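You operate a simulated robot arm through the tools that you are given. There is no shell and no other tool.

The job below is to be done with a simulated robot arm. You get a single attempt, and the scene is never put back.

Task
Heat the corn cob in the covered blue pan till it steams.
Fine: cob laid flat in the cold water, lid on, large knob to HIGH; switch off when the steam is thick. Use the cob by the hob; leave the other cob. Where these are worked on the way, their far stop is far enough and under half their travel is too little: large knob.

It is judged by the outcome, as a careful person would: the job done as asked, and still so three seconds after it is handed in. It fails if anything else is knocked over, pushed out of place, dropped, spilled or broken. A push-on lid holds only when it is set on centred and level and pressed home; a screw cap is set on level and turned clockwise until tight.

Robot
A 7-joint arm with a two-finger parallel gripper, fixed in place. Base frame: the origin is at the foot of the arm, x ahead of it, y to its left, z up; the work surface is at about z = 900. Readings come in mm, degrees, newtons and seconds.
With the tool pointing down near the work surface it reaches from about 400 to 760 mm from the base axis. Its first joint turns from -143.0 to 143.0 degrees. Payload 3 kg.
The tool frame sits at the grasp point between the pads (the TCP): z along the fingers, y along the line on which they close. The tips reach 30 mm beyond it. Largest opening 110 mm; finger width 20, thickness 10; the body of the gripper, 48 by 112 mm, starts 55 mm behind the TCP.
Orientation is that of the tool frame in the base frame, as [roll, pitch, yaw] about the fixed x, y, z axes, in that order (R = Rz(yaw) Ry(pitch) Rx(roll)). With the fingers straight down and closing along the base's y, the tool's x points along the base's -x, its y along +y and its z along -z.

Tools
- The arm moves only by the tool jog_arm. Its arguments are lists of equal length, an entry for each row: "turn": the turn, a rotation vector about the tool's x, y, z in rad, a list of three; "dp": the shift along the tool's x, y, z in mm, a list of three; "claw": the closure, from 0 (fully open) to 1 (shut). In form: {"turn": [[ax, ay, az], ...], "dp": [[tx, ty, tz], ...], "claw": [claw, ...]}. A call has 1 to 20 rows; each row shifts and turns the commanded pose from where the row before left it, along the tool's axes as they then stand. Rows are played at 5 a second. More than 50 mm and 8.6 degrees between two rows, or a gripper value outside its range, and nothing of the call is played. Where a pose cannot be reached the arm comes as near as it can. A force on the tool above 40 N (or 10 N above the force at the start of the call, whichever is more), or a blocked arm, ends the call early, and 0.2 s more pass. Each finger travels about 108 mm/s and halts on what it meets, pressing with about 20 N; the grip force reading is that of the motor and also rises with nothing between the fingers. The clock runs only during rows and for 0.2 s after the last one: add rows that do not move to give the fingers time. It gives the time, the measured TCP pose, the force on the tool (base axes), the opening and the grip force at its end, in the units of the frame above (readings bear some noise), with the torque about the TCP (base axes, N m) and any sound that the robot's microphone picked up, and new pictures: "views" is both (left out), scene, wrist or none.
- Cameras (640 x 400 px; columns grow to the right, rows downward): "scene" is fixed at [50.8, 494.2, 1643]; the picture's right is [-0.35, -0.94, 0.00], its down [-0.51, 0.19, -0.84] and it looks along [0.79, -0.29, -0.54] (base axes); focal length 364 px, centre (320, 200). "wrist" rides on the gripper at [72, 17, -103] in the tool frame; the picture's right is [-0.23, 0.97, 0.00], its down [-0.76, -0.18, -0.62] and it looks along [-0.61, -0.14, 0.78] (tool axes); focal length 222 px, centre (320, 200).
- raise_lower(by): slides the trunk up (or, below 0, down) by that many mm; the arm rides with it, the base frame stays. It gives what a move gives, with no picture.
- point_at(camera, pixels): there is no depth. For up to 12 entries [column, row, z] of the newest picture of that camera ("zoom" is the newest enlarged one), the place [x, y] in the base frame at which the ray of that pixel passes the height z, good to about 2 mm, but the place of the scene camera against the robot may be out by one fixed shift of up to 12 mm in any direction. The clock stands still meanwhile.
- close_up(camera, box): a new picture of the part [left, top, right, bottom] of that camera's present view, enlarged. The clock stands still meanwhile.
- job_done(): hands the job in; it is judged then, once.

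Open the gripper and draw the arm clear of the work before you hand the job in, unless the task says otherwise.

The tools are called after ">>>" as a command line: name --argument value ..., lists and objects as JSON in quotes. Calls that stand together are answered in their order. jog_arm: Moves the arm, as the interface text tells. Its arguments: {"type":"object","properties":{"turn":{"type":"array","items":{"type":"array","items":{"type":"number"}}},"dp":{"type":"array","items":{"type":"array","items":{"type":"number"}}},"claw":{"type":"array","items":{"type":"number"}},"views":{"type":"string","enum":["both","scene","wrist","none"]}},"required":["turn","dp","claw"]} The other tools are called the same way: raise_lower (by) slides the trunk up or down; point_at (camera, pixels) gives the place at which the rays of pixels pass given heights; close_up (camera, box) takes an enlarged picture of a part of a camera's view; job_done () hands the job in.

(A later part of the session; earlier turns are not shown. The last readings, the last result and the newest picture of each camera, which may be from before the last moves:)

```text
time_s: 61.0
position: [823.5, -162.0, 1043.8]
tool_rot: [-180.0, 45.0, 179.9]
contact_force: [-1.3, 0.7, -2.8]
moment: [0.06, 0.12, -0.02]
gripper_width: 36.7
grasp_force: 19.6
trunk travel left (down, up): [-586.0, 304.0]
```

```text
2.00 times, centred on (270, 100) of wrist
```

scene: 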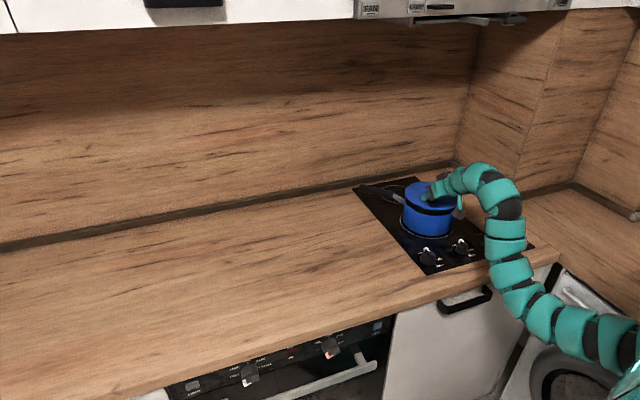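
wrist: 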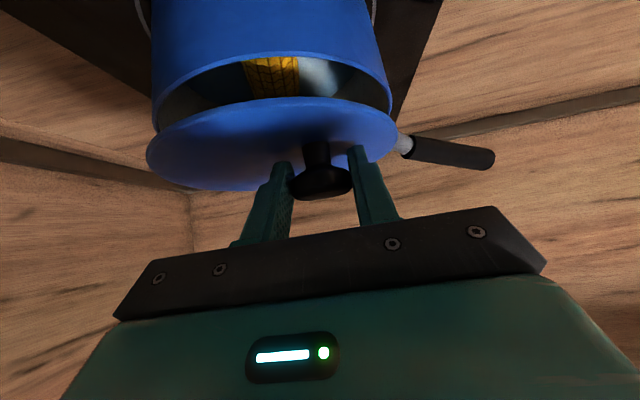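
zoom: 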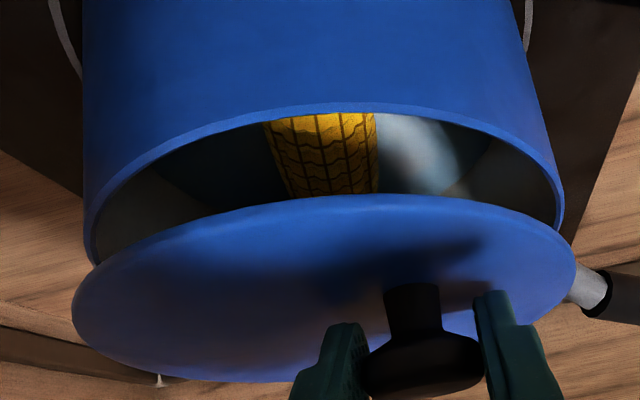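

The lid hovers about 15 mm above the rim. I compare lid and rim edges more closely in the scene view before the final lowering.

>>> close_up --camera "scene" --box '[416, 170, 488, 220]'

>>> close_up --camera "wrist" --box '[130, 60, 226, 200]'

>>> close_up --camera "wrist" --box '[330, 40, 426, 170]'

```text
8.00 times, centred on (452, 195) of scene
```

zoom: 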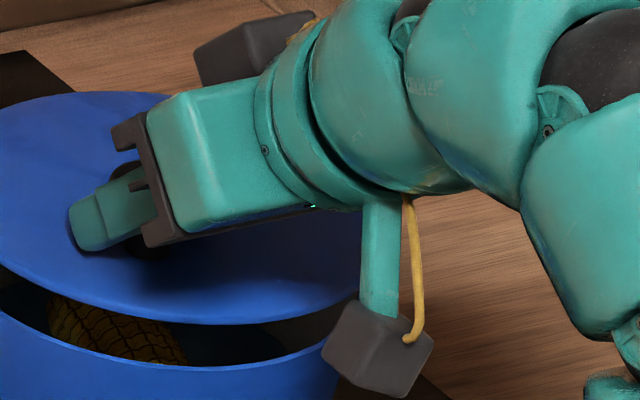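

```text
2.86 times, centred on (178, 130) of wrist
```

zoom: 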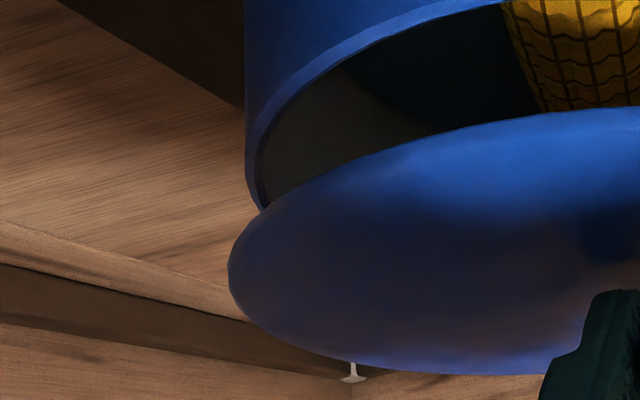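

```text
3.08 times, centred on (378, 105) of wrist
```

zoom: 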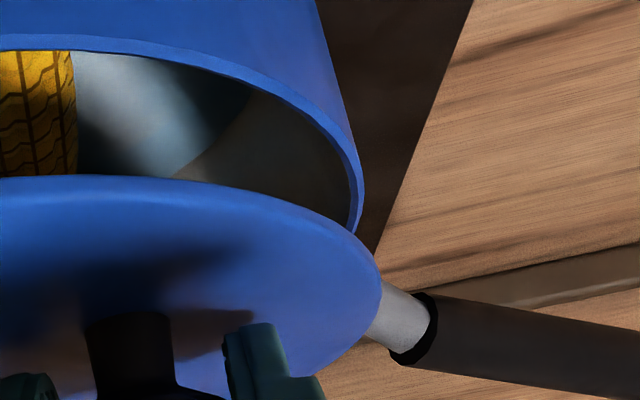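

The wrist view suggests the lid sits about 3 mm too far to -y; I check the left edges in the scene view at high zoom.

>>> close_up --camera "scene" --box '[396, 172, 444, 202]'

```text
13.33 times, centred on (420, 187) of scene
```

zoom: 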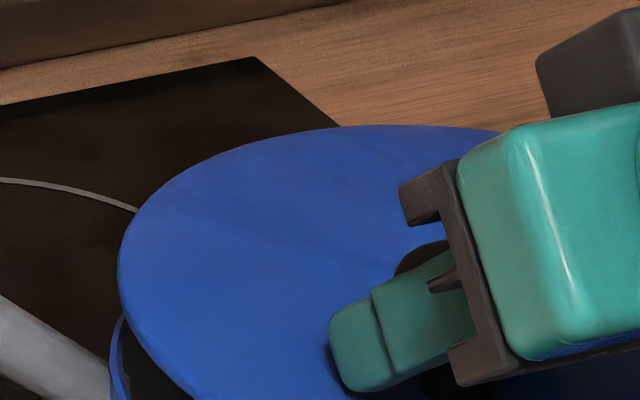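

Three edge comparisons agree that the lid should move about (-1.5,+3) mm. I apply that and lower about 10 mm, stopping just above contact.

>>> jog_arm --turn '[[0, 0, 0], [0, 0, 0], [0, 0, 0], [0, 0, 0]]' --dp '[[1.1, 3, -1.1], [3.5, 0, 3.5], [3.5, 0, 3.5], [0, 0, 0]]' --claw '[0.9, 0.9, 0.9, 0.9]'

>>> close_up --camera "scene" --box '[396, 172, 468, 222]'

>>> close_up --camera "wrist" --box '[110, 20, 430, 220]'

```text
time_s: 62.0
position: [821.9, -160.1, 1033.9]
tool_rot: [179.9, 45.0, 179.9]
contact_force: [-0.7, -0.7, -2.6]
moment: [0.05, 0.09, -0.02]
gripper_width: 36.4
grasp_force: 20.4
trunk travel left (down, up): [-586.0, 304.0]
```

scene: 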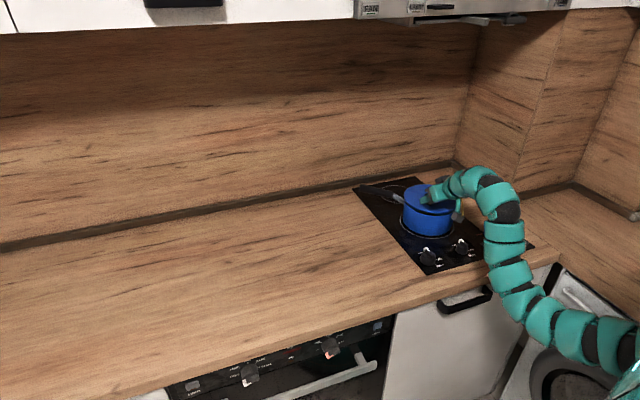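
wrist: 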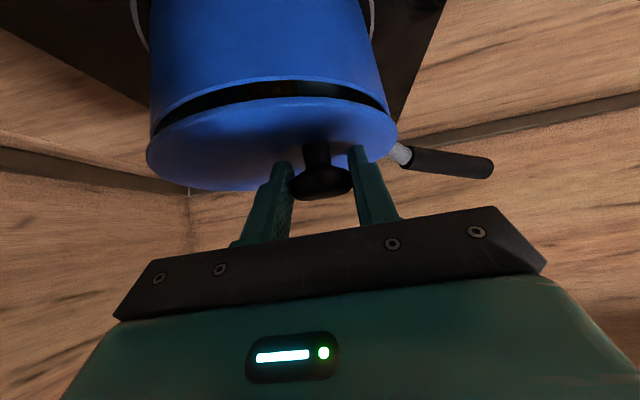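

```text
8.00 times, centred on (432, 197) of scene
```

zoom: 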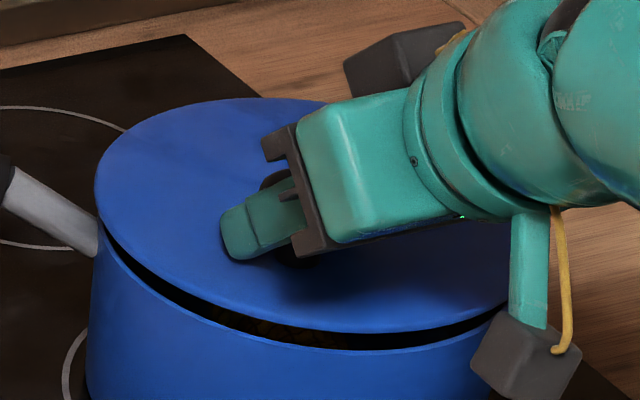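

```text
2.00 times, centred on (270, 120) of wrist
```

zoom: 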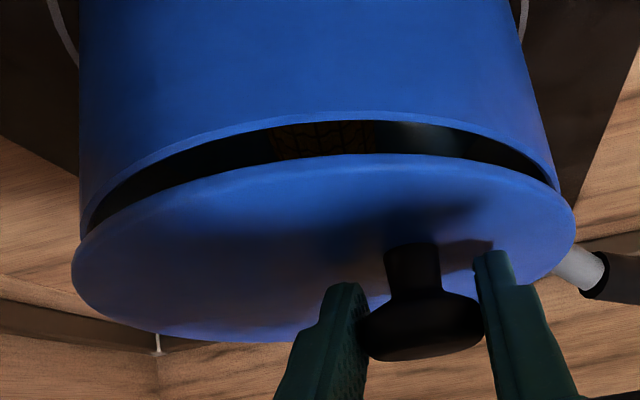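

The lid is now balanced over the rim, with overhang alike on both sides. I lower in 2 mm steps, watching the force.

>>> jog_arm --turn '[[0, 0, 0], [0, 0, 0], [0, 0, 0], [0, 0, 0]]' --dp '[[1.41, 0, 1.41], [1.41, 0, 1.41], [1.41, 0, 1.41], [0, 0, 0]]' --claw '[0.9, 0.9, 0.9, 0.9]'

>>> close_up --camera "scene" --box '[396, 172, 468, 222]'

>>> close_up --camera "wrist" --box '[110, 20, 430, 220]'

```text
time_s: 63.0
position: [820.9, -159.5, 1028.7]
tool_rot: [179.9, 45.0, 179.8]
contact_force: [0.4, 0.3, -1.6]
moment: [0.03, 0.09, 0.03]
gripper_width: 36.5
grasp_force: 20.3
trunk travel left (down, up): [-586.0, 304.0]
```

scene: 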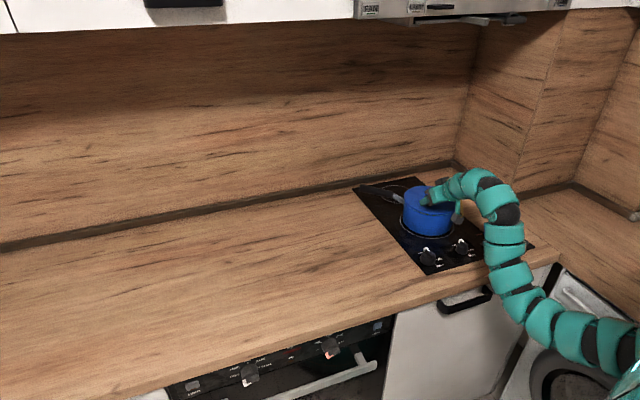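
wrist: 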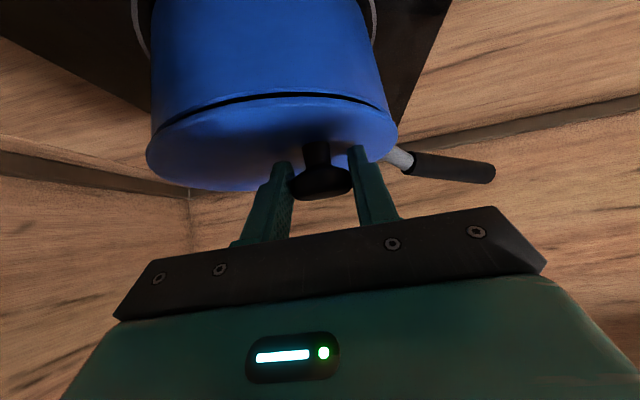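

```text
8.00 times, centred on (432, 197) of scene
```

zoom: 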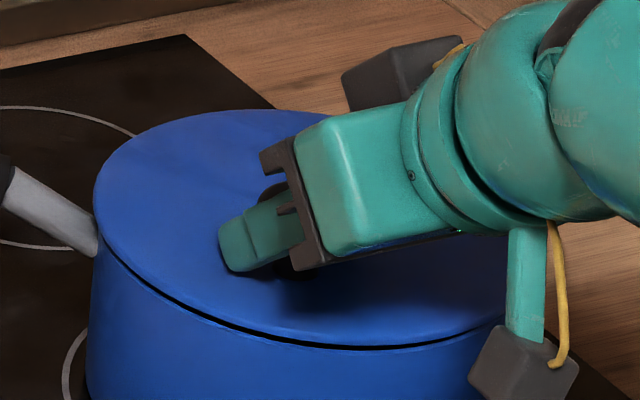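

```text
2.00 times, centred on (270, 120) of wrist
```

zoom: 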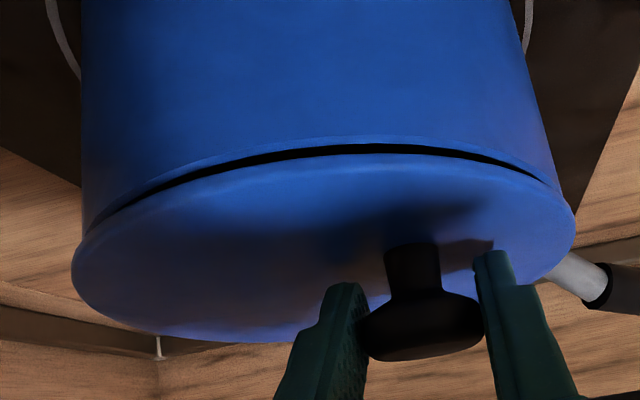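

About 3 mm of gap remains, even around the front. I lower two more 1.5 mm steps.

>>> jog_arm --turn '[[0, 0, 0], [0, 0, 0], [0, 0, 0]]' --dp '[[1.06, 0, 1.06], [1.06, 0, 1.06], [0, 0, 0]]' --claw '[0.9, 0.9, 0.9]'

>>> close_up --camera "scene" --box '[396, 172, 468, 222]'

>>> close_up --camera "wrist" --box '[110, 20, 430, 220]'

```text
time_s: 63.8
position: [822.4, -159.4, 1025.2]
tool_rot: [180.0, 45.1, 179.8]
contact_force: [0.3, 0.3, -1.6]
moment: [0.05, 0.06, 0.02]
gripper_width: 36.4
grasp_force: 20.0
trunk travel left (down, up): [-586.0, 304.0]
```

scene: 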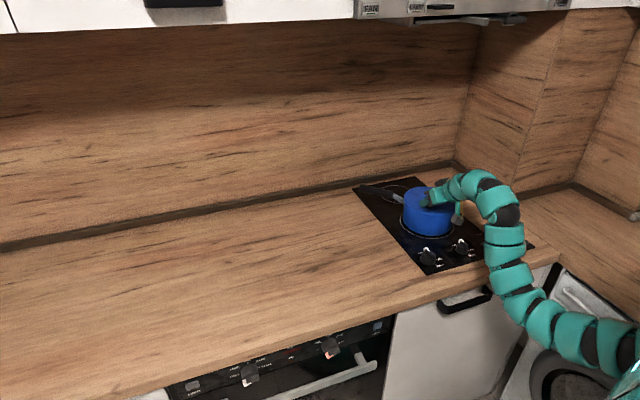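
wrist: 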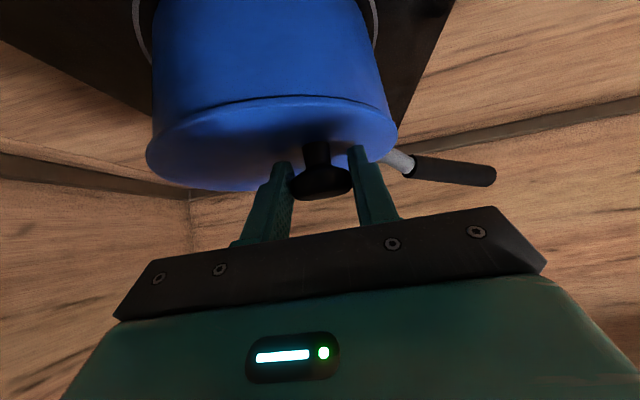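

```text
8.00 times, centred on (432, 197) of scene
```

zoom: 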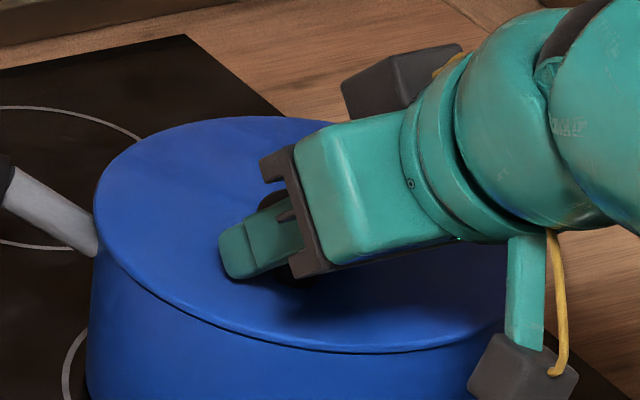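

```text
2.00 times, centred on (270, 120) of wrist
```

zoom: 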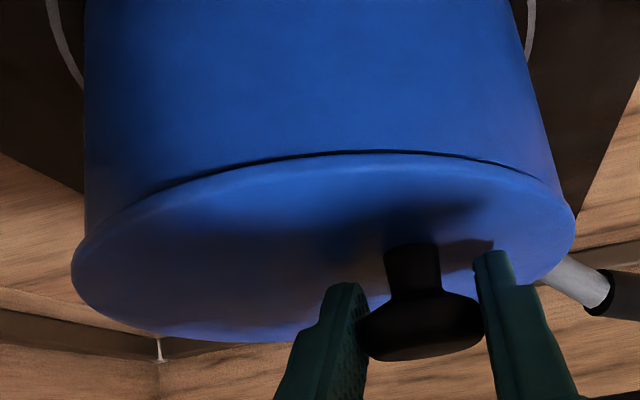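

The lid is all but touching. I lower another 2 mm and read the force for contact.

>>> jog_arm --turn '[[0, 0, 0], [0, 0, 0], [0, 0, 0]]' --dp '[[0.7, 0, 0.7], [0.7, 0, 0.7], [0, 0, 0]]' --claw '[0.9, 0.9, 0.9]'

```text
time_s: 64.6
position: [822.0, -160.0, 1023.7]
tool_rot: [180.0, 45.0, 180.0]
contact_force: [0.3, -0.4, 0.1]
moment: [-0.14, -0.3, 0.03]
gripper_width: 36.9
grasp_force: 19.8
trunk travel left (down, up): [-586.0, 304.0]
```

scene: 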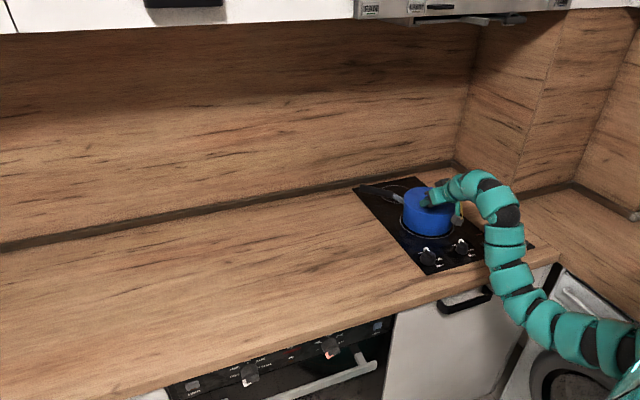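
wrist: 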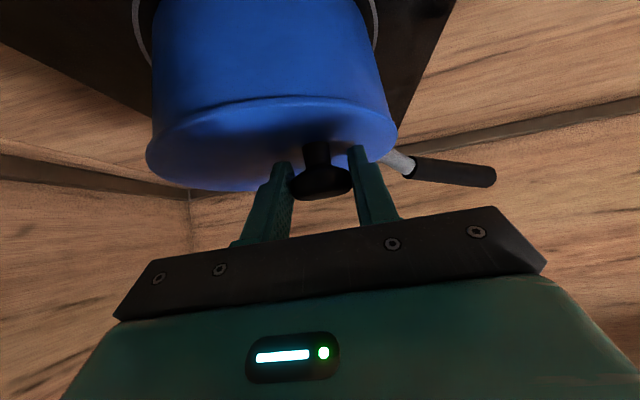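

Contact is felt (weight taken up, first at the far edge). I press another 1.5 mm down to level it on the rim.

>>> jog_arm --turn '[[0, 0, 0], [0, 0, 0]]' --dp '[[1.0, 0, 1.0], [0, 0, 0]]' --claw '[0.9, 0.9]'

>>> close_up --camera "wrist" --box '[110, 20, 430, 220]'

>>> close_up --camera "scene" --box '[396, 172, 468, 222]'

```text
time_s: 65.2
position: [821.0, -161.1, 1024.2]
tool_rot: [-179.9, 45.1, 179.8]
contact_force: [3.6, -1.1, 9.0]
moment: [-0.02, 0.21, 0.07]
gripper_width: 36.9
grasp_force: 19.9
trunk travel left (down, up): [-586.0, 304.0]
```

scene: 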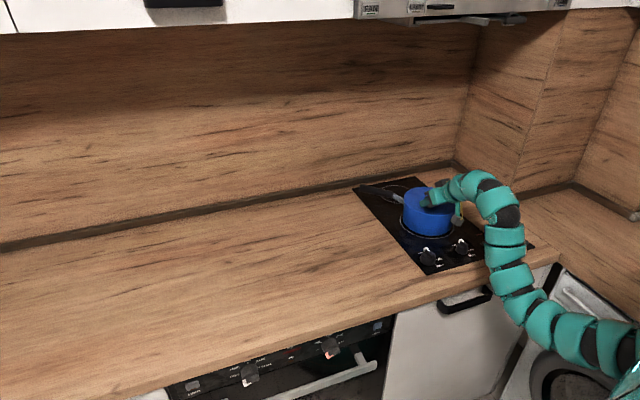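
wrist: 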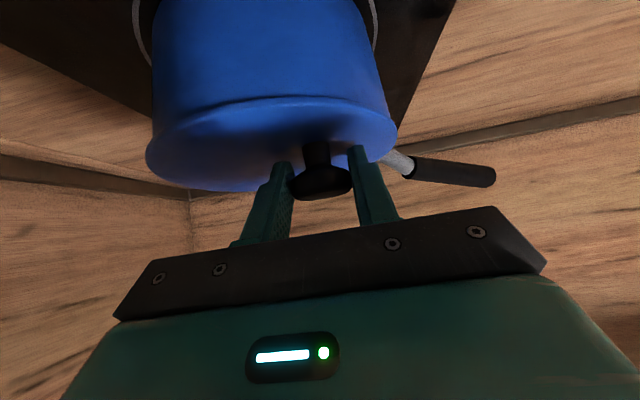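

```text
2.00 times, centred on (270, 120) of wrist
```

zoom: 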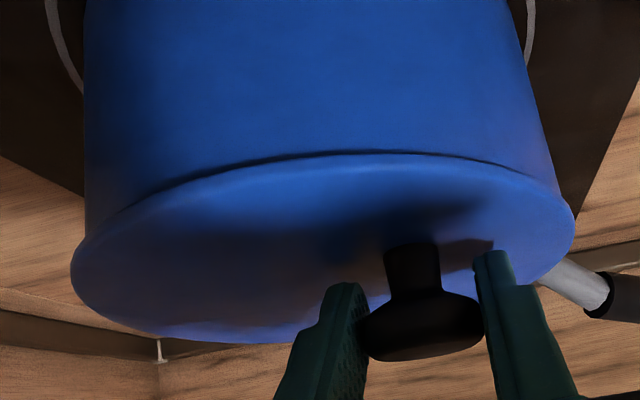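

```text
8.00 times, centred on (432, 197) of scene
```

zoom: 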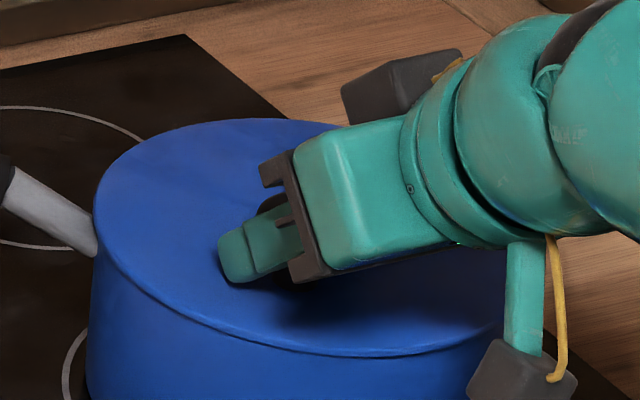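

The lid is seated with about 9 N pressing. I ease off by 1 mm and open the fingers to release the knob.

>>> jog_arm --turn '[[0, 0, 0], [0, 0, 0], [0, 0, 0], [0, 0, 0]]' --dp '[[-0.8, 0, -0.8], [0, 0, 0], [0, 0, 0], [0, 0, 0]]' --claw '[0.9, 0.6, 0.35, 0.35]'

>>> close_up --camera "wrist" --box '[110, 20, 430, 220]'

```text
time_s: 66.2
position: [821.7, -160.0, 1023.0]
tool_rot: [-180.0, 45.0, 179.9]
contact_force: [0.4, -0.2, 0.6]
moment: [0.0, 0.0, -0.03]
gripper_width: 71.4
grasp_force: 0.2
trunk travel left (down, up): [-586.0, 304.0]
```

scene: 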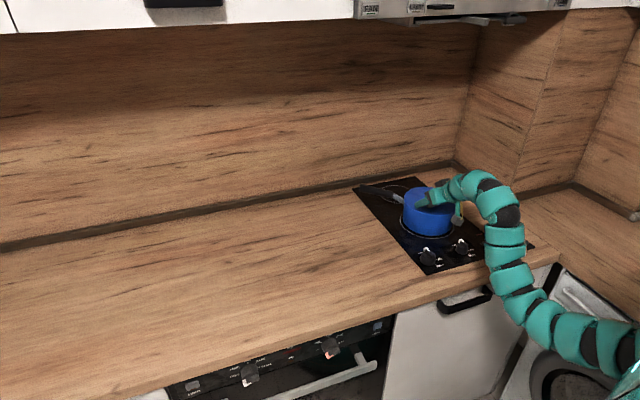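
wrist: 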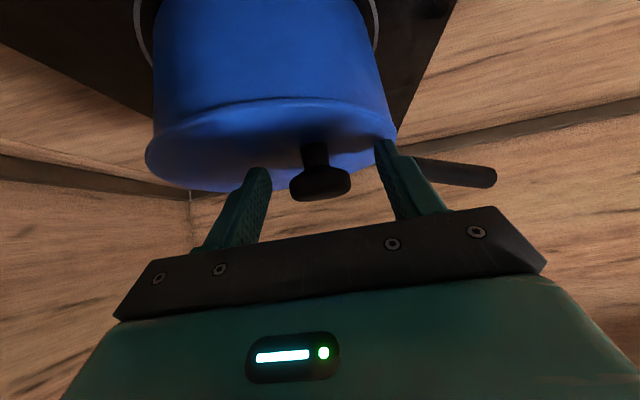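

```text
2.00 times, centred on (270, 120) of wrist
```

zoom: 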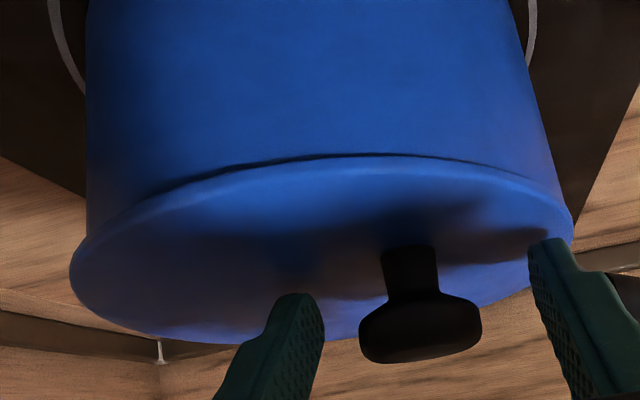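

The lid stays put after release. I withdraw straight up about 110 mm.

>>> jog_arm --turn '[[0, 0, 0], [0, 0, 0], [0, 0, 0], [0, 0, 0], [0, 0, 0], [0, 0, 0]]' --dp '[[-5, 0, -5], [-14, 0, -14], [-18, 0, -18], [-20, 0, -20], [-20, 0, -20], [0, 0, 0]]' --claw '[0.35, 0.35, 0.35, 0.35, 0.35, 0.35]'

>>> close_up --camera "scene" --box '[380, 150, 500, 250]'

>>> close_up --camera "wrist" --box '[110, 0, 430, 200]'

```text
time_s: 67.6
position: [823.7, -159.5, 1131.9]
tool_rot: [-180.0, 45.0, 179.8]
contact_force: [-0.1, -0.6, -0.1]
moment: [-0.02, 0.0, 0.03]
gripper_width: 71.2
grasp_force: 0.1
trunk travel left (down, up): [-586.0, 304.0]
```

scene: 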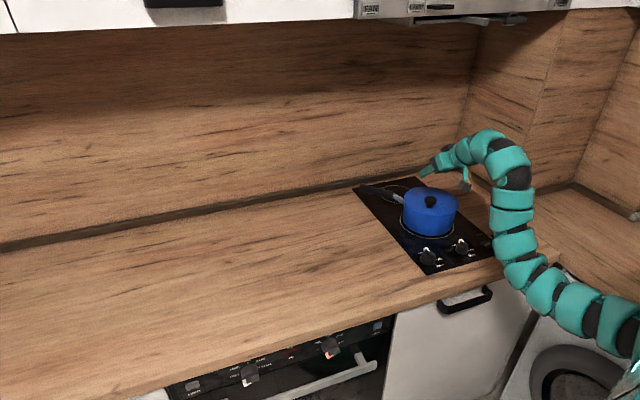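
wrist: 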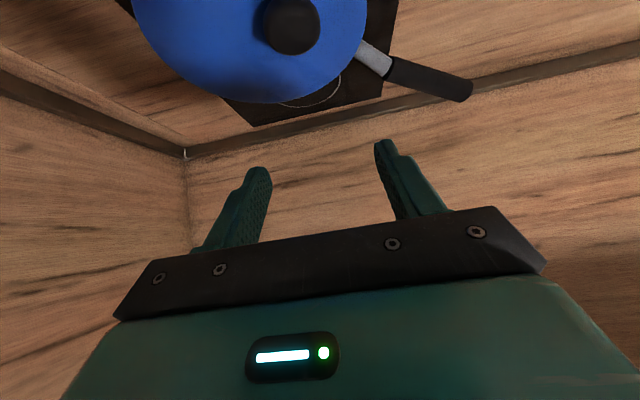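

```text
4.00 times, centred on (440, 200) of scene
```

zoom: 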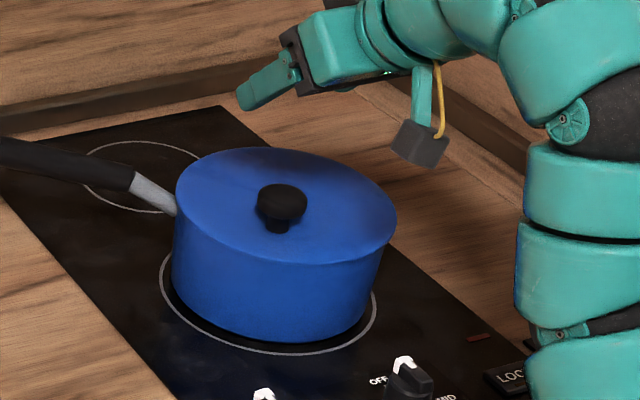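

```text
2.00 times, centred on (270, 100) of wrist
```

zoom: 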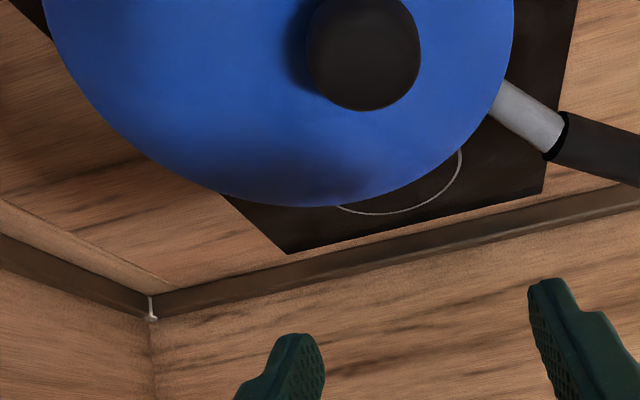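

The lid sits level on the pan with its knob toward the robot. I verify its centring with the wrist view's lid outline.

>>> point_at --camera "zoom" --pixels '[[46, 15, 990], [82, 90, 990], [140, 151, 990], [210, 189, 990], [300, 206, 990], [380, 196, 990], [450, 155, 990], [495, 95, 990], [513, 30, 990]]'

```text
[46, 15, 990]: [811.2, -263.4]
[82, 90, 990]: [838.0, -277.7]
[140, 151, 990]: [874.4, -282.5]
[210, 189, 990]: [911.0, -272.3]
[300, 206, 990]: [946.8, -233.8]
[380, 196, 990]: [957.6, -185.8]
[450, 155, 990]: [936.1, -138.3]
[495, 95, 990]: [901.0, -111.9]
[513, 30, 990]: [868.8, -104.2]
```

The lid is centred within about 1 mm on the pan. Now I move back over the large knob and bring the tool upright to look at it.

>>> jog_arm --turn '[[0, 0, 0], [0, 0, 0], [0, 0, 0], [0, 0, 0], [0, 0.131, 0], [0, 0.131, 0], [0, 0.131, 0], [0, 0.131, 0], [0, 0.131, 0], [0, 0.131, 0], [0, 0, 0]]' --dp '[[26, 19.8, -26], [26, 19.8, -26], [26, 19.8, -26], [26, 19.8, -26], [0, 0, 0], [0, 0, 0], [0, 0, 0], [0, 0, 0], [0, 0, 0], [0, 0, 0], [0, 0, 0]]' --claw '[0.35, 0.35, 0.35, 0.35, 0.35, 0.35, 0.35, 0.35, 0.35, 0.35, 0.35]'

```text
time_s: 70.0
position: [674.6, -78.0, 1129.8]
tool_rot: [-179.8, 41.7, 179.9]
contact_force: [-0.3, 0.3, -0.9]
moment: [-0.04, -0.03, 0.02]
gripper_width: 71.3
grasp_force: 0.0
out of reach, approached as far as the arm can: row 5, 6, 7, 8, 9, 10
trunk travel left (down, up): [-586.0, 304.0]
```

scene: 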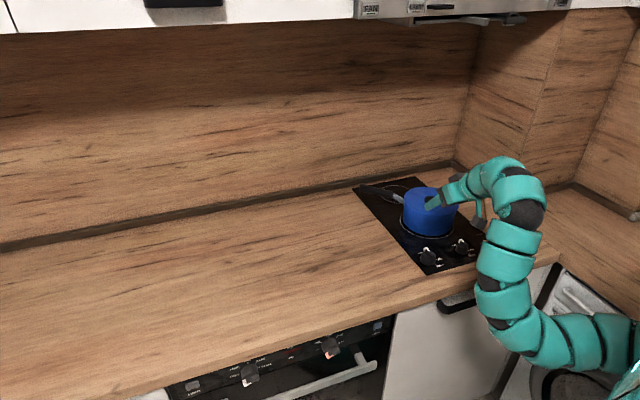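
wrist: 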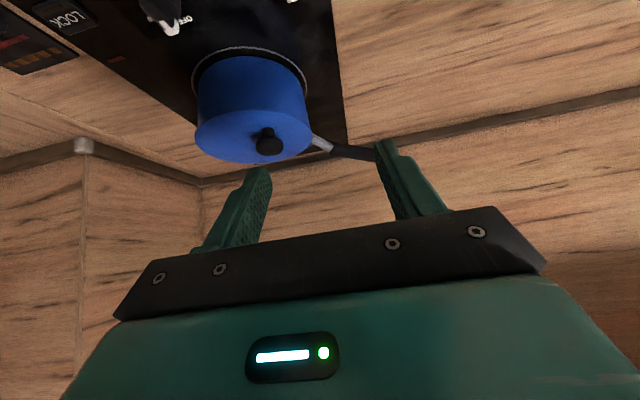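

The wrist cannot come upright with the trunk this low. I raise the trunk back by 190 mm and then continue.

>>> raise_lower --by 190

>>> jog_arm --turn '[[0, 0, 0], [0, 0, 0], [0, 0, 0], [0, 0, 0], [0, 0.131, 0], [0, 0.131, 0], [0, 0.131, 0], [0, 0.131, 0], [0, 0.131, 0], [0, 0.073, 0], [0, 0, 0]]' --dp '[[28, 0, 32], [28, 0, 32], [28, 0, 32], [28, 0, 32], [0, 0, 0], [0, 0, 0], [0, 0, 0], [0, 0, 0], [0, 0, 0], [0, 0, 0], [0, 0, 0]]' --claw '[0.35, 0.35, 0.35, 0.35, 0.35, 0.35, 0.35, 0.35, 0.35, 0.35, 0.35]'

```text
time_s: 72.1
position: [674.7, -77.4, 1320.2]
tool_rot: [-179.9, 41.8, 179.9]
contact_force: [0.7, -0.8, -0.2]
moment: [0.02, -0.03, -0.01]
gripper_width: 71.3
grasp_force: 0.1
trunk travel left (down, up): [-776.0, 114.0]
```

```text
time_s: 74.5
position: [677.1, -78.0, 1148.2]
tool_rot: [-179.8, 23.0, 179.8]
contact_force: [-0.2, 0.4, -0.3]
moment: [0.02, -0.02, 0.03]
gripper_width: 71.2
grasp_force: 0.1
out of reach, approached as far as the arm can: row 7, 8, 9, 10
trunk travel left (down, up): [-776.0, 114.0]
```

scene: 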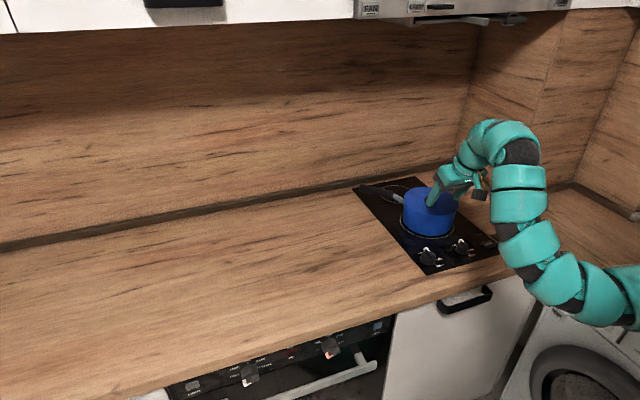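
wrist: 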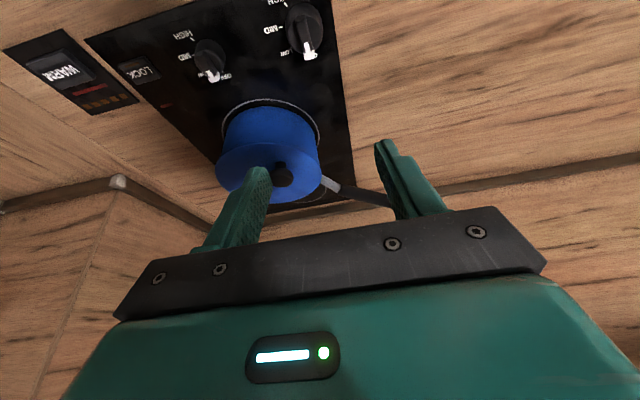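

The tool is at 23° tilt; lowering the hand relative to the raised trunk should let the wrist straighten. I go down to z ≈ 1010 and raise the trunk further afterwards if needed.

>>> jog_arm --turn '[[0, 0, 0], [0, 0, 0], [0, 0, 0], [0, 0, 0], [0, 0.1, 0], [0, 0.1, 0], [0, 0.1, 0], [0, 0.1, 0], [0, 0, 0]]' --dp '[[13.2, 0, 31], [13.2, 0, 31], [13.2, 0, 31], [13.2, 0, 31], [0, 0, 0], [0, 0, 0], [0, 0, 0], [0, 0, 0], [0, 0, 0]]' --claw '[0.35, 0.35, 0.35, 0.35, 0.35, 0.35, 0.35, 0.35, 0.35]'

```text
time_s: 76.5
position: [682.6, -77.0, 1010.6]
tool_rot: [-179.8, 0.2, 179.7]
contact_force: [0.5, -0.2, 0.7]
moment: [0.0, -0.06, 0.03]
gripper_width: 71.7
grasp_force: 0.1
out of reach, approached as far as the arm can: row 8
trunk travel left (down, up): [-776.0, 114.0]
```

scene: 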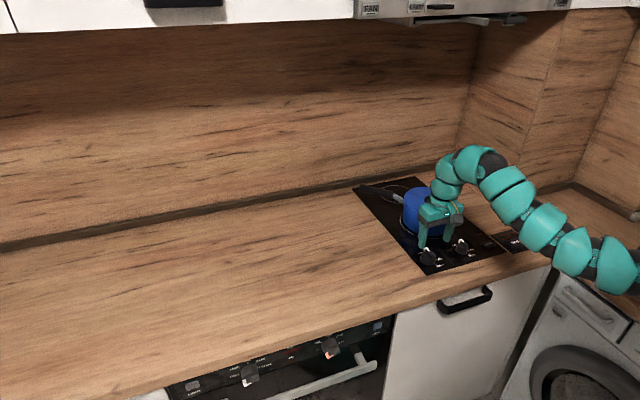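
wrist: 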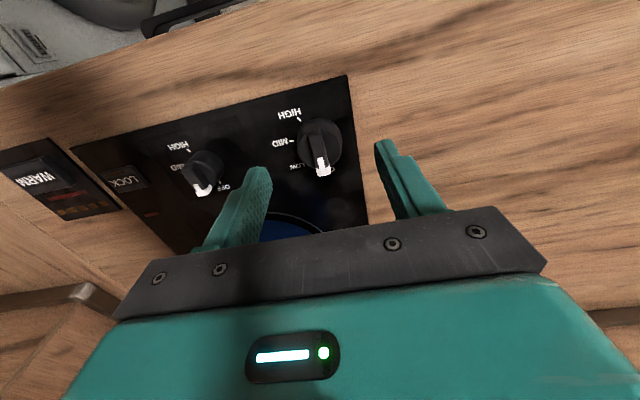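

Now the tool is upright (tilt 0.2°) above the hob, and the large knob shows at (319,148). I zoom in and measure it.

>>> close_up --camera "wrist" --box '[250, 80, 390, 200]'

>>> point_at --camera "wrist" --pixels '[[319, 148, 930], [319, 148, 920], [321, 175, 930], [317, 125, 930], [297, 145, 920], [342, 145, 920]]'

```text
3.33 times, centred on (320, 140) of wrist
```

zoom: 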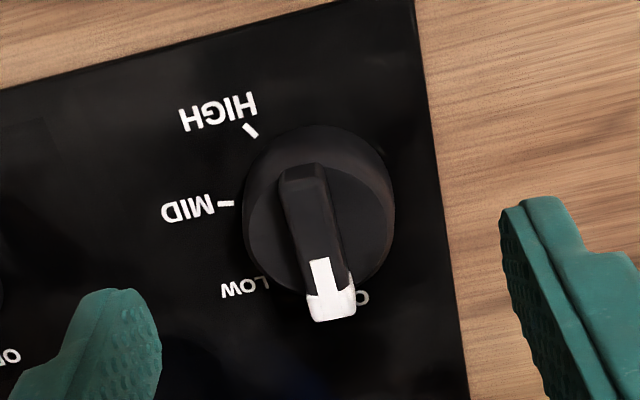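

```text
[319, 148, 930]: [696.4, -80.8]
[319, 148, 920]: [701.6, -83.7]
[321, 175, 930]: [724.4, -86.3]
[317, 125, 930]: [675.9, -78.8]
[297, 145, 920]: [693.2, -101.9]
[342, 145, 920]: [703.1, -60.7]
```

The knob has a disc about 41 mm wide with a ridge about 12 mm wide, pointer toward +x at OFF. I look at it from the scene camera to get its height.

>>> close_up --camera "scene" --box '[406, 232, 476, 276]'

```text
9.09 times, centred on (441, 254) of scene
```

zoom: 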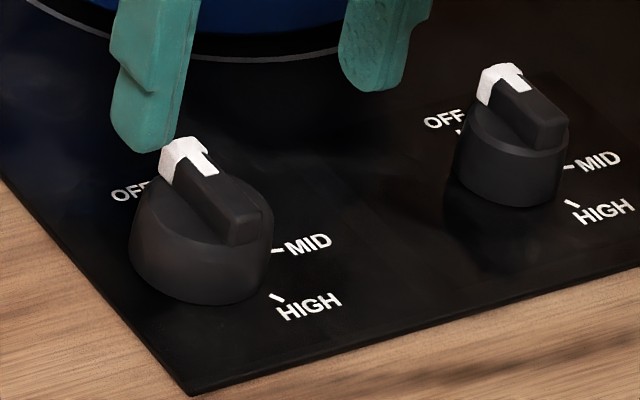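

The knob's body rises to about z 923 and the ridge to about z 932. I measure the ridge's edges and the body's outline at those heights for its axis and angle.

>>> point_at --camera "wrist" --pixels '[[308.9, 135.5, 932], [317, 168.5, 932], [321.5, 134, 932], [329.9, 167, 932], [297, 143, 912], [342.5, 145, 912], [320, 119, 905], [313.5, 120, 922], [325, 119, 922], [330, 160, 932]]'

>>> point_at --camera "zoom" --pixels '[[185, 142, 932], [215, 175, 932], [245, 205, 932], [130, 250, 905], [270, 265, 905], [200, 303, 905], [133, 215, 920], [273, 215, 920]]'

```text
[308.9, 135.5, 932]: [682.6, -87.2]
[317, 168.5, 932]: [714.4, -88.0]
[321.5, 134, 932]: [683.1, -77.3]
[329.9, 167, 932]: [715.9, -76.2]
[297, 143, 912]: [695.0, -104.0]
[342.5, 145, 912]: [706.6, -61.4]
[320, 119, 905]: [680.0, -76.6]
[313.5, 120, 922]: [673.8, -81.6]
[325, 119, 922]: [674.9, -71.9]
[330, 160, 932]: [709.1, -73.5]
```

```text
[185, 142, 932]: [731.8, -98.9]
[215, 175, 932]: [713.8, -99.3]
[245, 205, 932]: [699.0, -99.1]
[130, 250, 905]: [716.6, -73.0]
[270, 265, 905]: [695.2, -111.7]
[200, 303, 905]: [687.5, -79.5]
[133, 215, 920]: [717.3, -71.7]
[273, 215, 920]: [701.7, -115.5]
```

The knob's axis is about (700,-82.3), ridge along x. I move above it at z 1000 and test, free of the knob, how far the wrist can turn clockwise (+ about tool z).

>>> jog_arm --turn '[[0, 0, 0], [0, 0, 0.14], [0, 0, 0.14], [0, 0, 0.14], [0, 0, 0.14], [0, 0, 0.14], [0, 0, 0.14], [0, 0, 0.14], [0, 0, 0.14], [0, 0, 0.14], [0, 0, 0.14], [0, 0, 0.14], [0, 0, 0.14], [0, 0, 0.14], [0, 0, 0.14], [0, 0, 0.14], [0, 0, 0.14], [0, 0, 0.14], [0, 0, 0]]' --dp '[[-17.4, -5.3, 10.6], [0, 0, 0], [0, 0, 0], [0, 0, 0], [0, 0, 0], [0, 0, 0], [0, 0, 0], [0, 0, 0], [0, 0, 0], [0, 0, 0], [0, 0, 0], [0, 0, 0], [0, 0, 0], [0, 0, 0], [0, 0, 0], [0, 0, 0], [0, 0, 0], [0, 0, 0], [0, 0, 0]]' --claw '[0.5, 0.5, 0.5, 0.5, 0.5, 0.5, 0.5, 0.5, 0.5, 0.5, 0.5, 0.5, 0.5, 0.5, 0.5, 0.5, 0.5, 0.5, 0.5]'

```text
time_s: 80.5
position: [702.4, -82.0, 999.8]
tool_rot: [179.9, 0.0, 43.2]
contact_force: [-0.2, 0.1, 0.1]
moment: [-0.01, 0.01, -0.01]
gripper_width: 54.9
grasp_force: 0.1
trunk travel left (down, up): [-776.0, 114.0]
```

scene: 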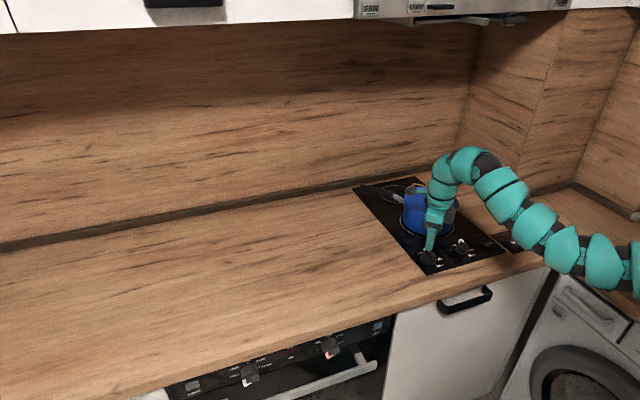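
wrist: 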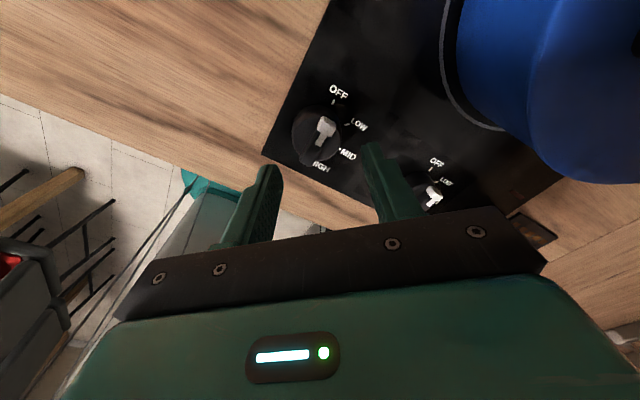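

The wrist turned 136° with no limit. I use this second viewpoint to cross-check the knob's axis.

>>> close_up --camera "wrist" --box '[260, 70, 400, 190]'

```text
3.33 times, centred on (330, 130) of wrist
```

zoom: 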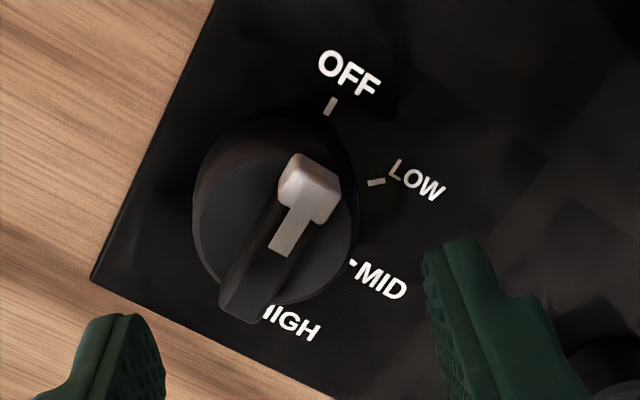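

I measure the ridge's centreline and disc outline in this second view.

>>> point_at --camera "zoom" --pixels '[[312, 180, 932], [247, 303, 932], [289, 230, 932], [193, 210, 912], [358, 235, 922], [275, 118, 905], [330, 105, 904], [376, 182, 904], [352, 262, 904]]'

```text
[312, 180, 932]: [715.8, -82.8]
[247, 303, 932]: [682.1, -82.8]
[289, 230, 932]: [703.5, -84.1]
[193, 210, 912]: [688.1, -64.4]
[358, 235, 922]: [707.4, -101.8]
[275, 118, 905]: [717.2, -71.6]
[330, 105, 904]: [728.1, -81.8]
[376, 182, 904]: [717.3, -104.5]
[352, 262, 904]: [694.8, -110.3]
```

OFF, LOW and MID ticks lie at about 2°, -50° and -99°, so HIGH is near -149°. I check that the wrist can turn another 24°.

>>> jog_arm --turn '[[0, 0, 0.14], [0, 0, 0.14], [0, 0, 0.14], [0, 0, 0]]' --dp '[[0, 0, 0], [0, 0, 0], [0, 0, 0], [0, 0, 0]]' --claw '[0.5, 0.5, 0.5, 0.5]' --views "none"

```text
time_s: 81.5
position: [703.2, -82.1, 1000.1]
tool_rot: [179.8, -0.1, 19.3]
contact_force: [-0.1, 0.5, -0.9]
moment: [0.01, -0.01, 0.04]
gripper_width: 54.6
grasp_force: 0.0
trunk travel left (down, up): [-776.0, 114.0]
```

The wrist reaches -160°. I turn back to the starting heading (20 rows of -0.14 rad).

>>> jog_arm --turn '[[0, 0, -0.14], [0, 0, -0.14], [0, 0, -0.14], [0, 0, -0.14], [0, 0, -0.14], [0, 0, -0.14], [0, 0, -0.14], [0, 0, -0.14], [0, 0, -0.14], [0, 0, -0.14], [0, 0, -0.14], [0, 0, -0.14], [0, 0, -0.14], [0, 0, -0.14], [0, 0, -0.14], [0, 0, -0.14], [0, 0, -0.14], [0, 0, -0.14], [0, 0, -0.14], [0, 0, -0.14]]' --dp '[[0, 0, 0], [0, 0, 0], [0, 0, 0], [0, 0, 0], [0, 0, 0], [0, 0, 0], [0, 0, 0], [0, 0, 0], [0, 0, 0], [0, 0, 0], [0, 0, 0], [0, 0, 0], [0, 0, 0], [0, 0, 0], [0, 0, 0], [0, 0, 0], [0, 0, 0], [0, 0, 0], [0, 0, 0], [0, 0, 0]]' --claw '[0.6, 0.6, 0.6, 0.6, 0.6, 0.6, 0.6, 0.6, 0.6, 0.6, 0.6, 0.6, 0.6, 0.6, 0.6, 0.6, 0.6, 0.6, 0.6, 0.6]'

```text
time_s: 85.7
position: [702.0, -82.4, 998.3]
tool_rot: [-179.8, 0.0, 180.0]
contact_force: [-0.5, 0.1, -0.5]
moment: [-0.01, -0.01, -0.04]
gripper_width: 43.9
grasp_force: 0.0
trunk travel left (down, up): [-776.0, 114.0]
```

scene: 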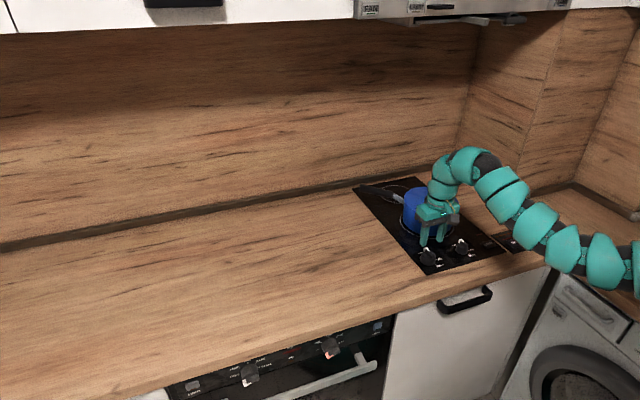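
wrist: 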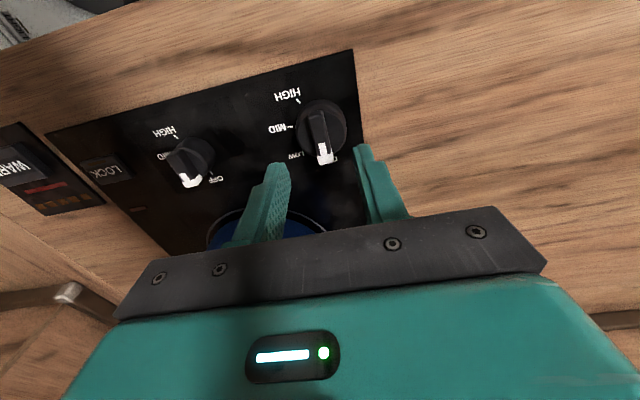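

Now I centre on the knob axis and lower to TCP z ≈ 956, fingertips beside the ridge just above the knob's body.

>>> jog_arm --turn '[[0, 0, 0], [0, 0, 0], [0, 0, 0], [0, 0, 0]]' --dp '[[2.7, -0.4, 14], [0, 0, 14], [0, 0, 14], [0, 0, 0]]' --claw '[0.6, 0.6, 0.6, 0.6]'

>>> close_up --camera "scene" --box '[400, 220, 480, 276]'

```text
time_s: 86.7
position: [698.8, -82.5, 958.4]
tool_rot: [-179.8, 0.0, 179.8]
contact_force: [-0.9, -0.3, 1.3]
moment: [0.02, -0.01, 0.0]
gripper_width: 44.1
grasp_force: 0.0
trunk travel left (down, up): [-776.0, 114.0]
```

scene: 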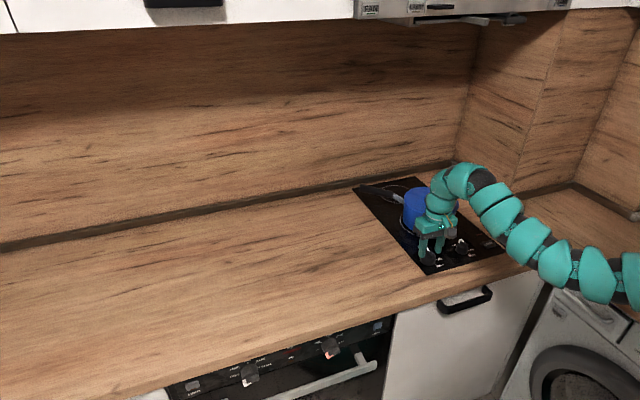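
wrist: 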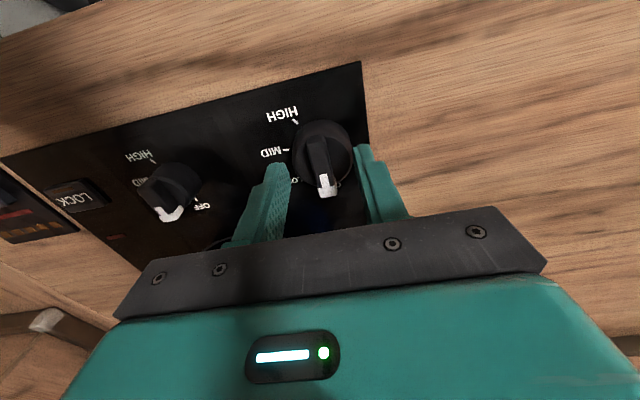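

```text
7.14 times, centred on (440, 248) of scene
```

zoom: 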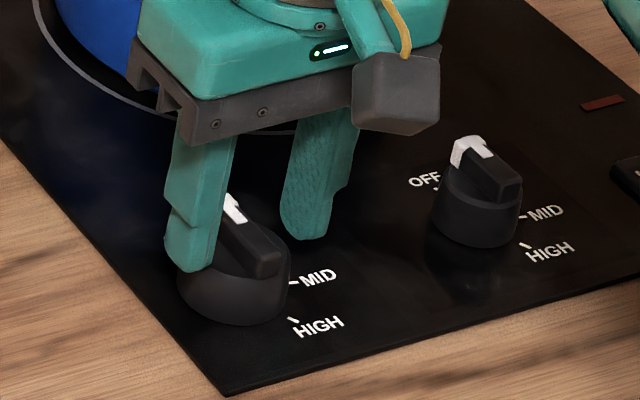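

The ridge is centred between the fingers. I go 3 mm lower and close on the ridge.

>>> jog_arm --turn '[[0, 0, 0], [0, 0, 0], [0, 0, 0], [0, 0, 0], [0, 0, 0]]' --dp '[[0, 0, 3], [0, 0, 0], [0, 0, 0], [0, 0, 0], [0, 0, 0]]' --claw '[0.6, 0.75, 0.9, 1.0, 1.0]'

>>> close_up --camera "scene" --box '[400, 220, 480, 276]'

>>> close_up --camera "wrist" --box '[240, 80, 400, 220]'

```text
time_s: 87.9
position: [698.1, -80.9, 957.7]
tool_rot: [-180.0, 0.4, 179.9]
contact_force: [-6.7, 4.3, 22.2]
moment: [0.28, 1.57, 0.03]
gripper_width: 12.0
grasp_force: 45.2
trunk travel left (down, up): [-776.0, 114.0]
stopped in row 5: the force on the tool passed its limit at 40 N (the readings are from after the stop); the commanded pose is now the measured one
```

scene: 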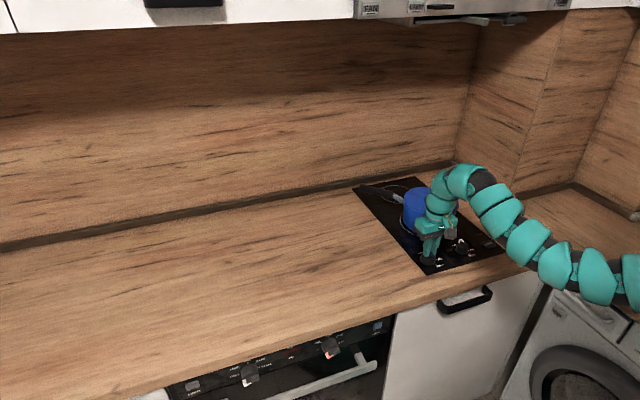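
wrist: 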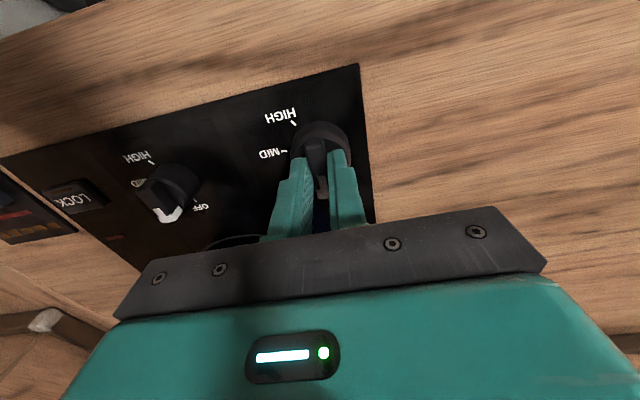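

```text
7.14 times, centred on (440, 248) of scene
```

zoom: 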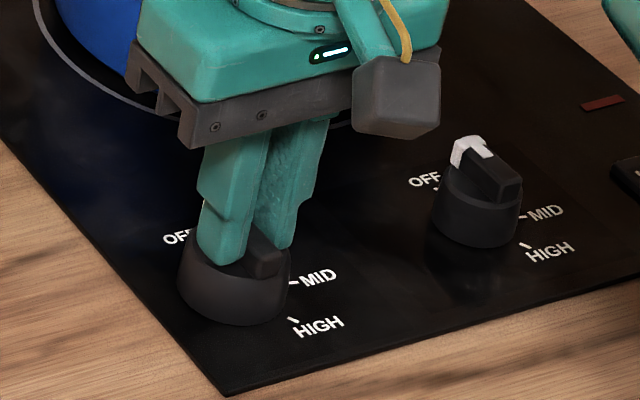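

```text
2.86 times, centred on (320, 150) of wrist
```

zoom: 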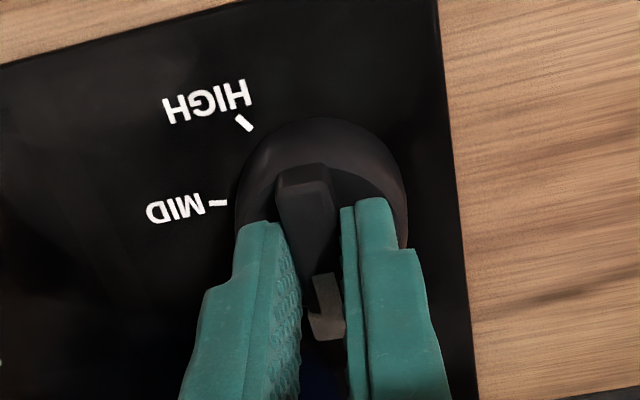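

The fingers hold the ridge at 12 mm, but the tips press on the knob's body (22 N up). I ease up by 1.5 mm to relieve that.

>>> jog_arm --turn '[[0, 0, 0], [0, 0, 0]]' --dp '[[0, 0, -1.5], [0, 0, 0]]' --claw '[0.95, 0.95]' --views "none"

```text
time_s: 88.5
position: [698.5, -82.1, 957.8]
tool_rot: [-180.0, 0.3, 179.9]
contact_force: [-13.8, 6.4, 3.4]
moment: [0.23, -0.96, 0.02]
gripper_width: 11.9
grasp_force: 45.0
trunk travel left (down, up): [-776.0, 114.0]
```

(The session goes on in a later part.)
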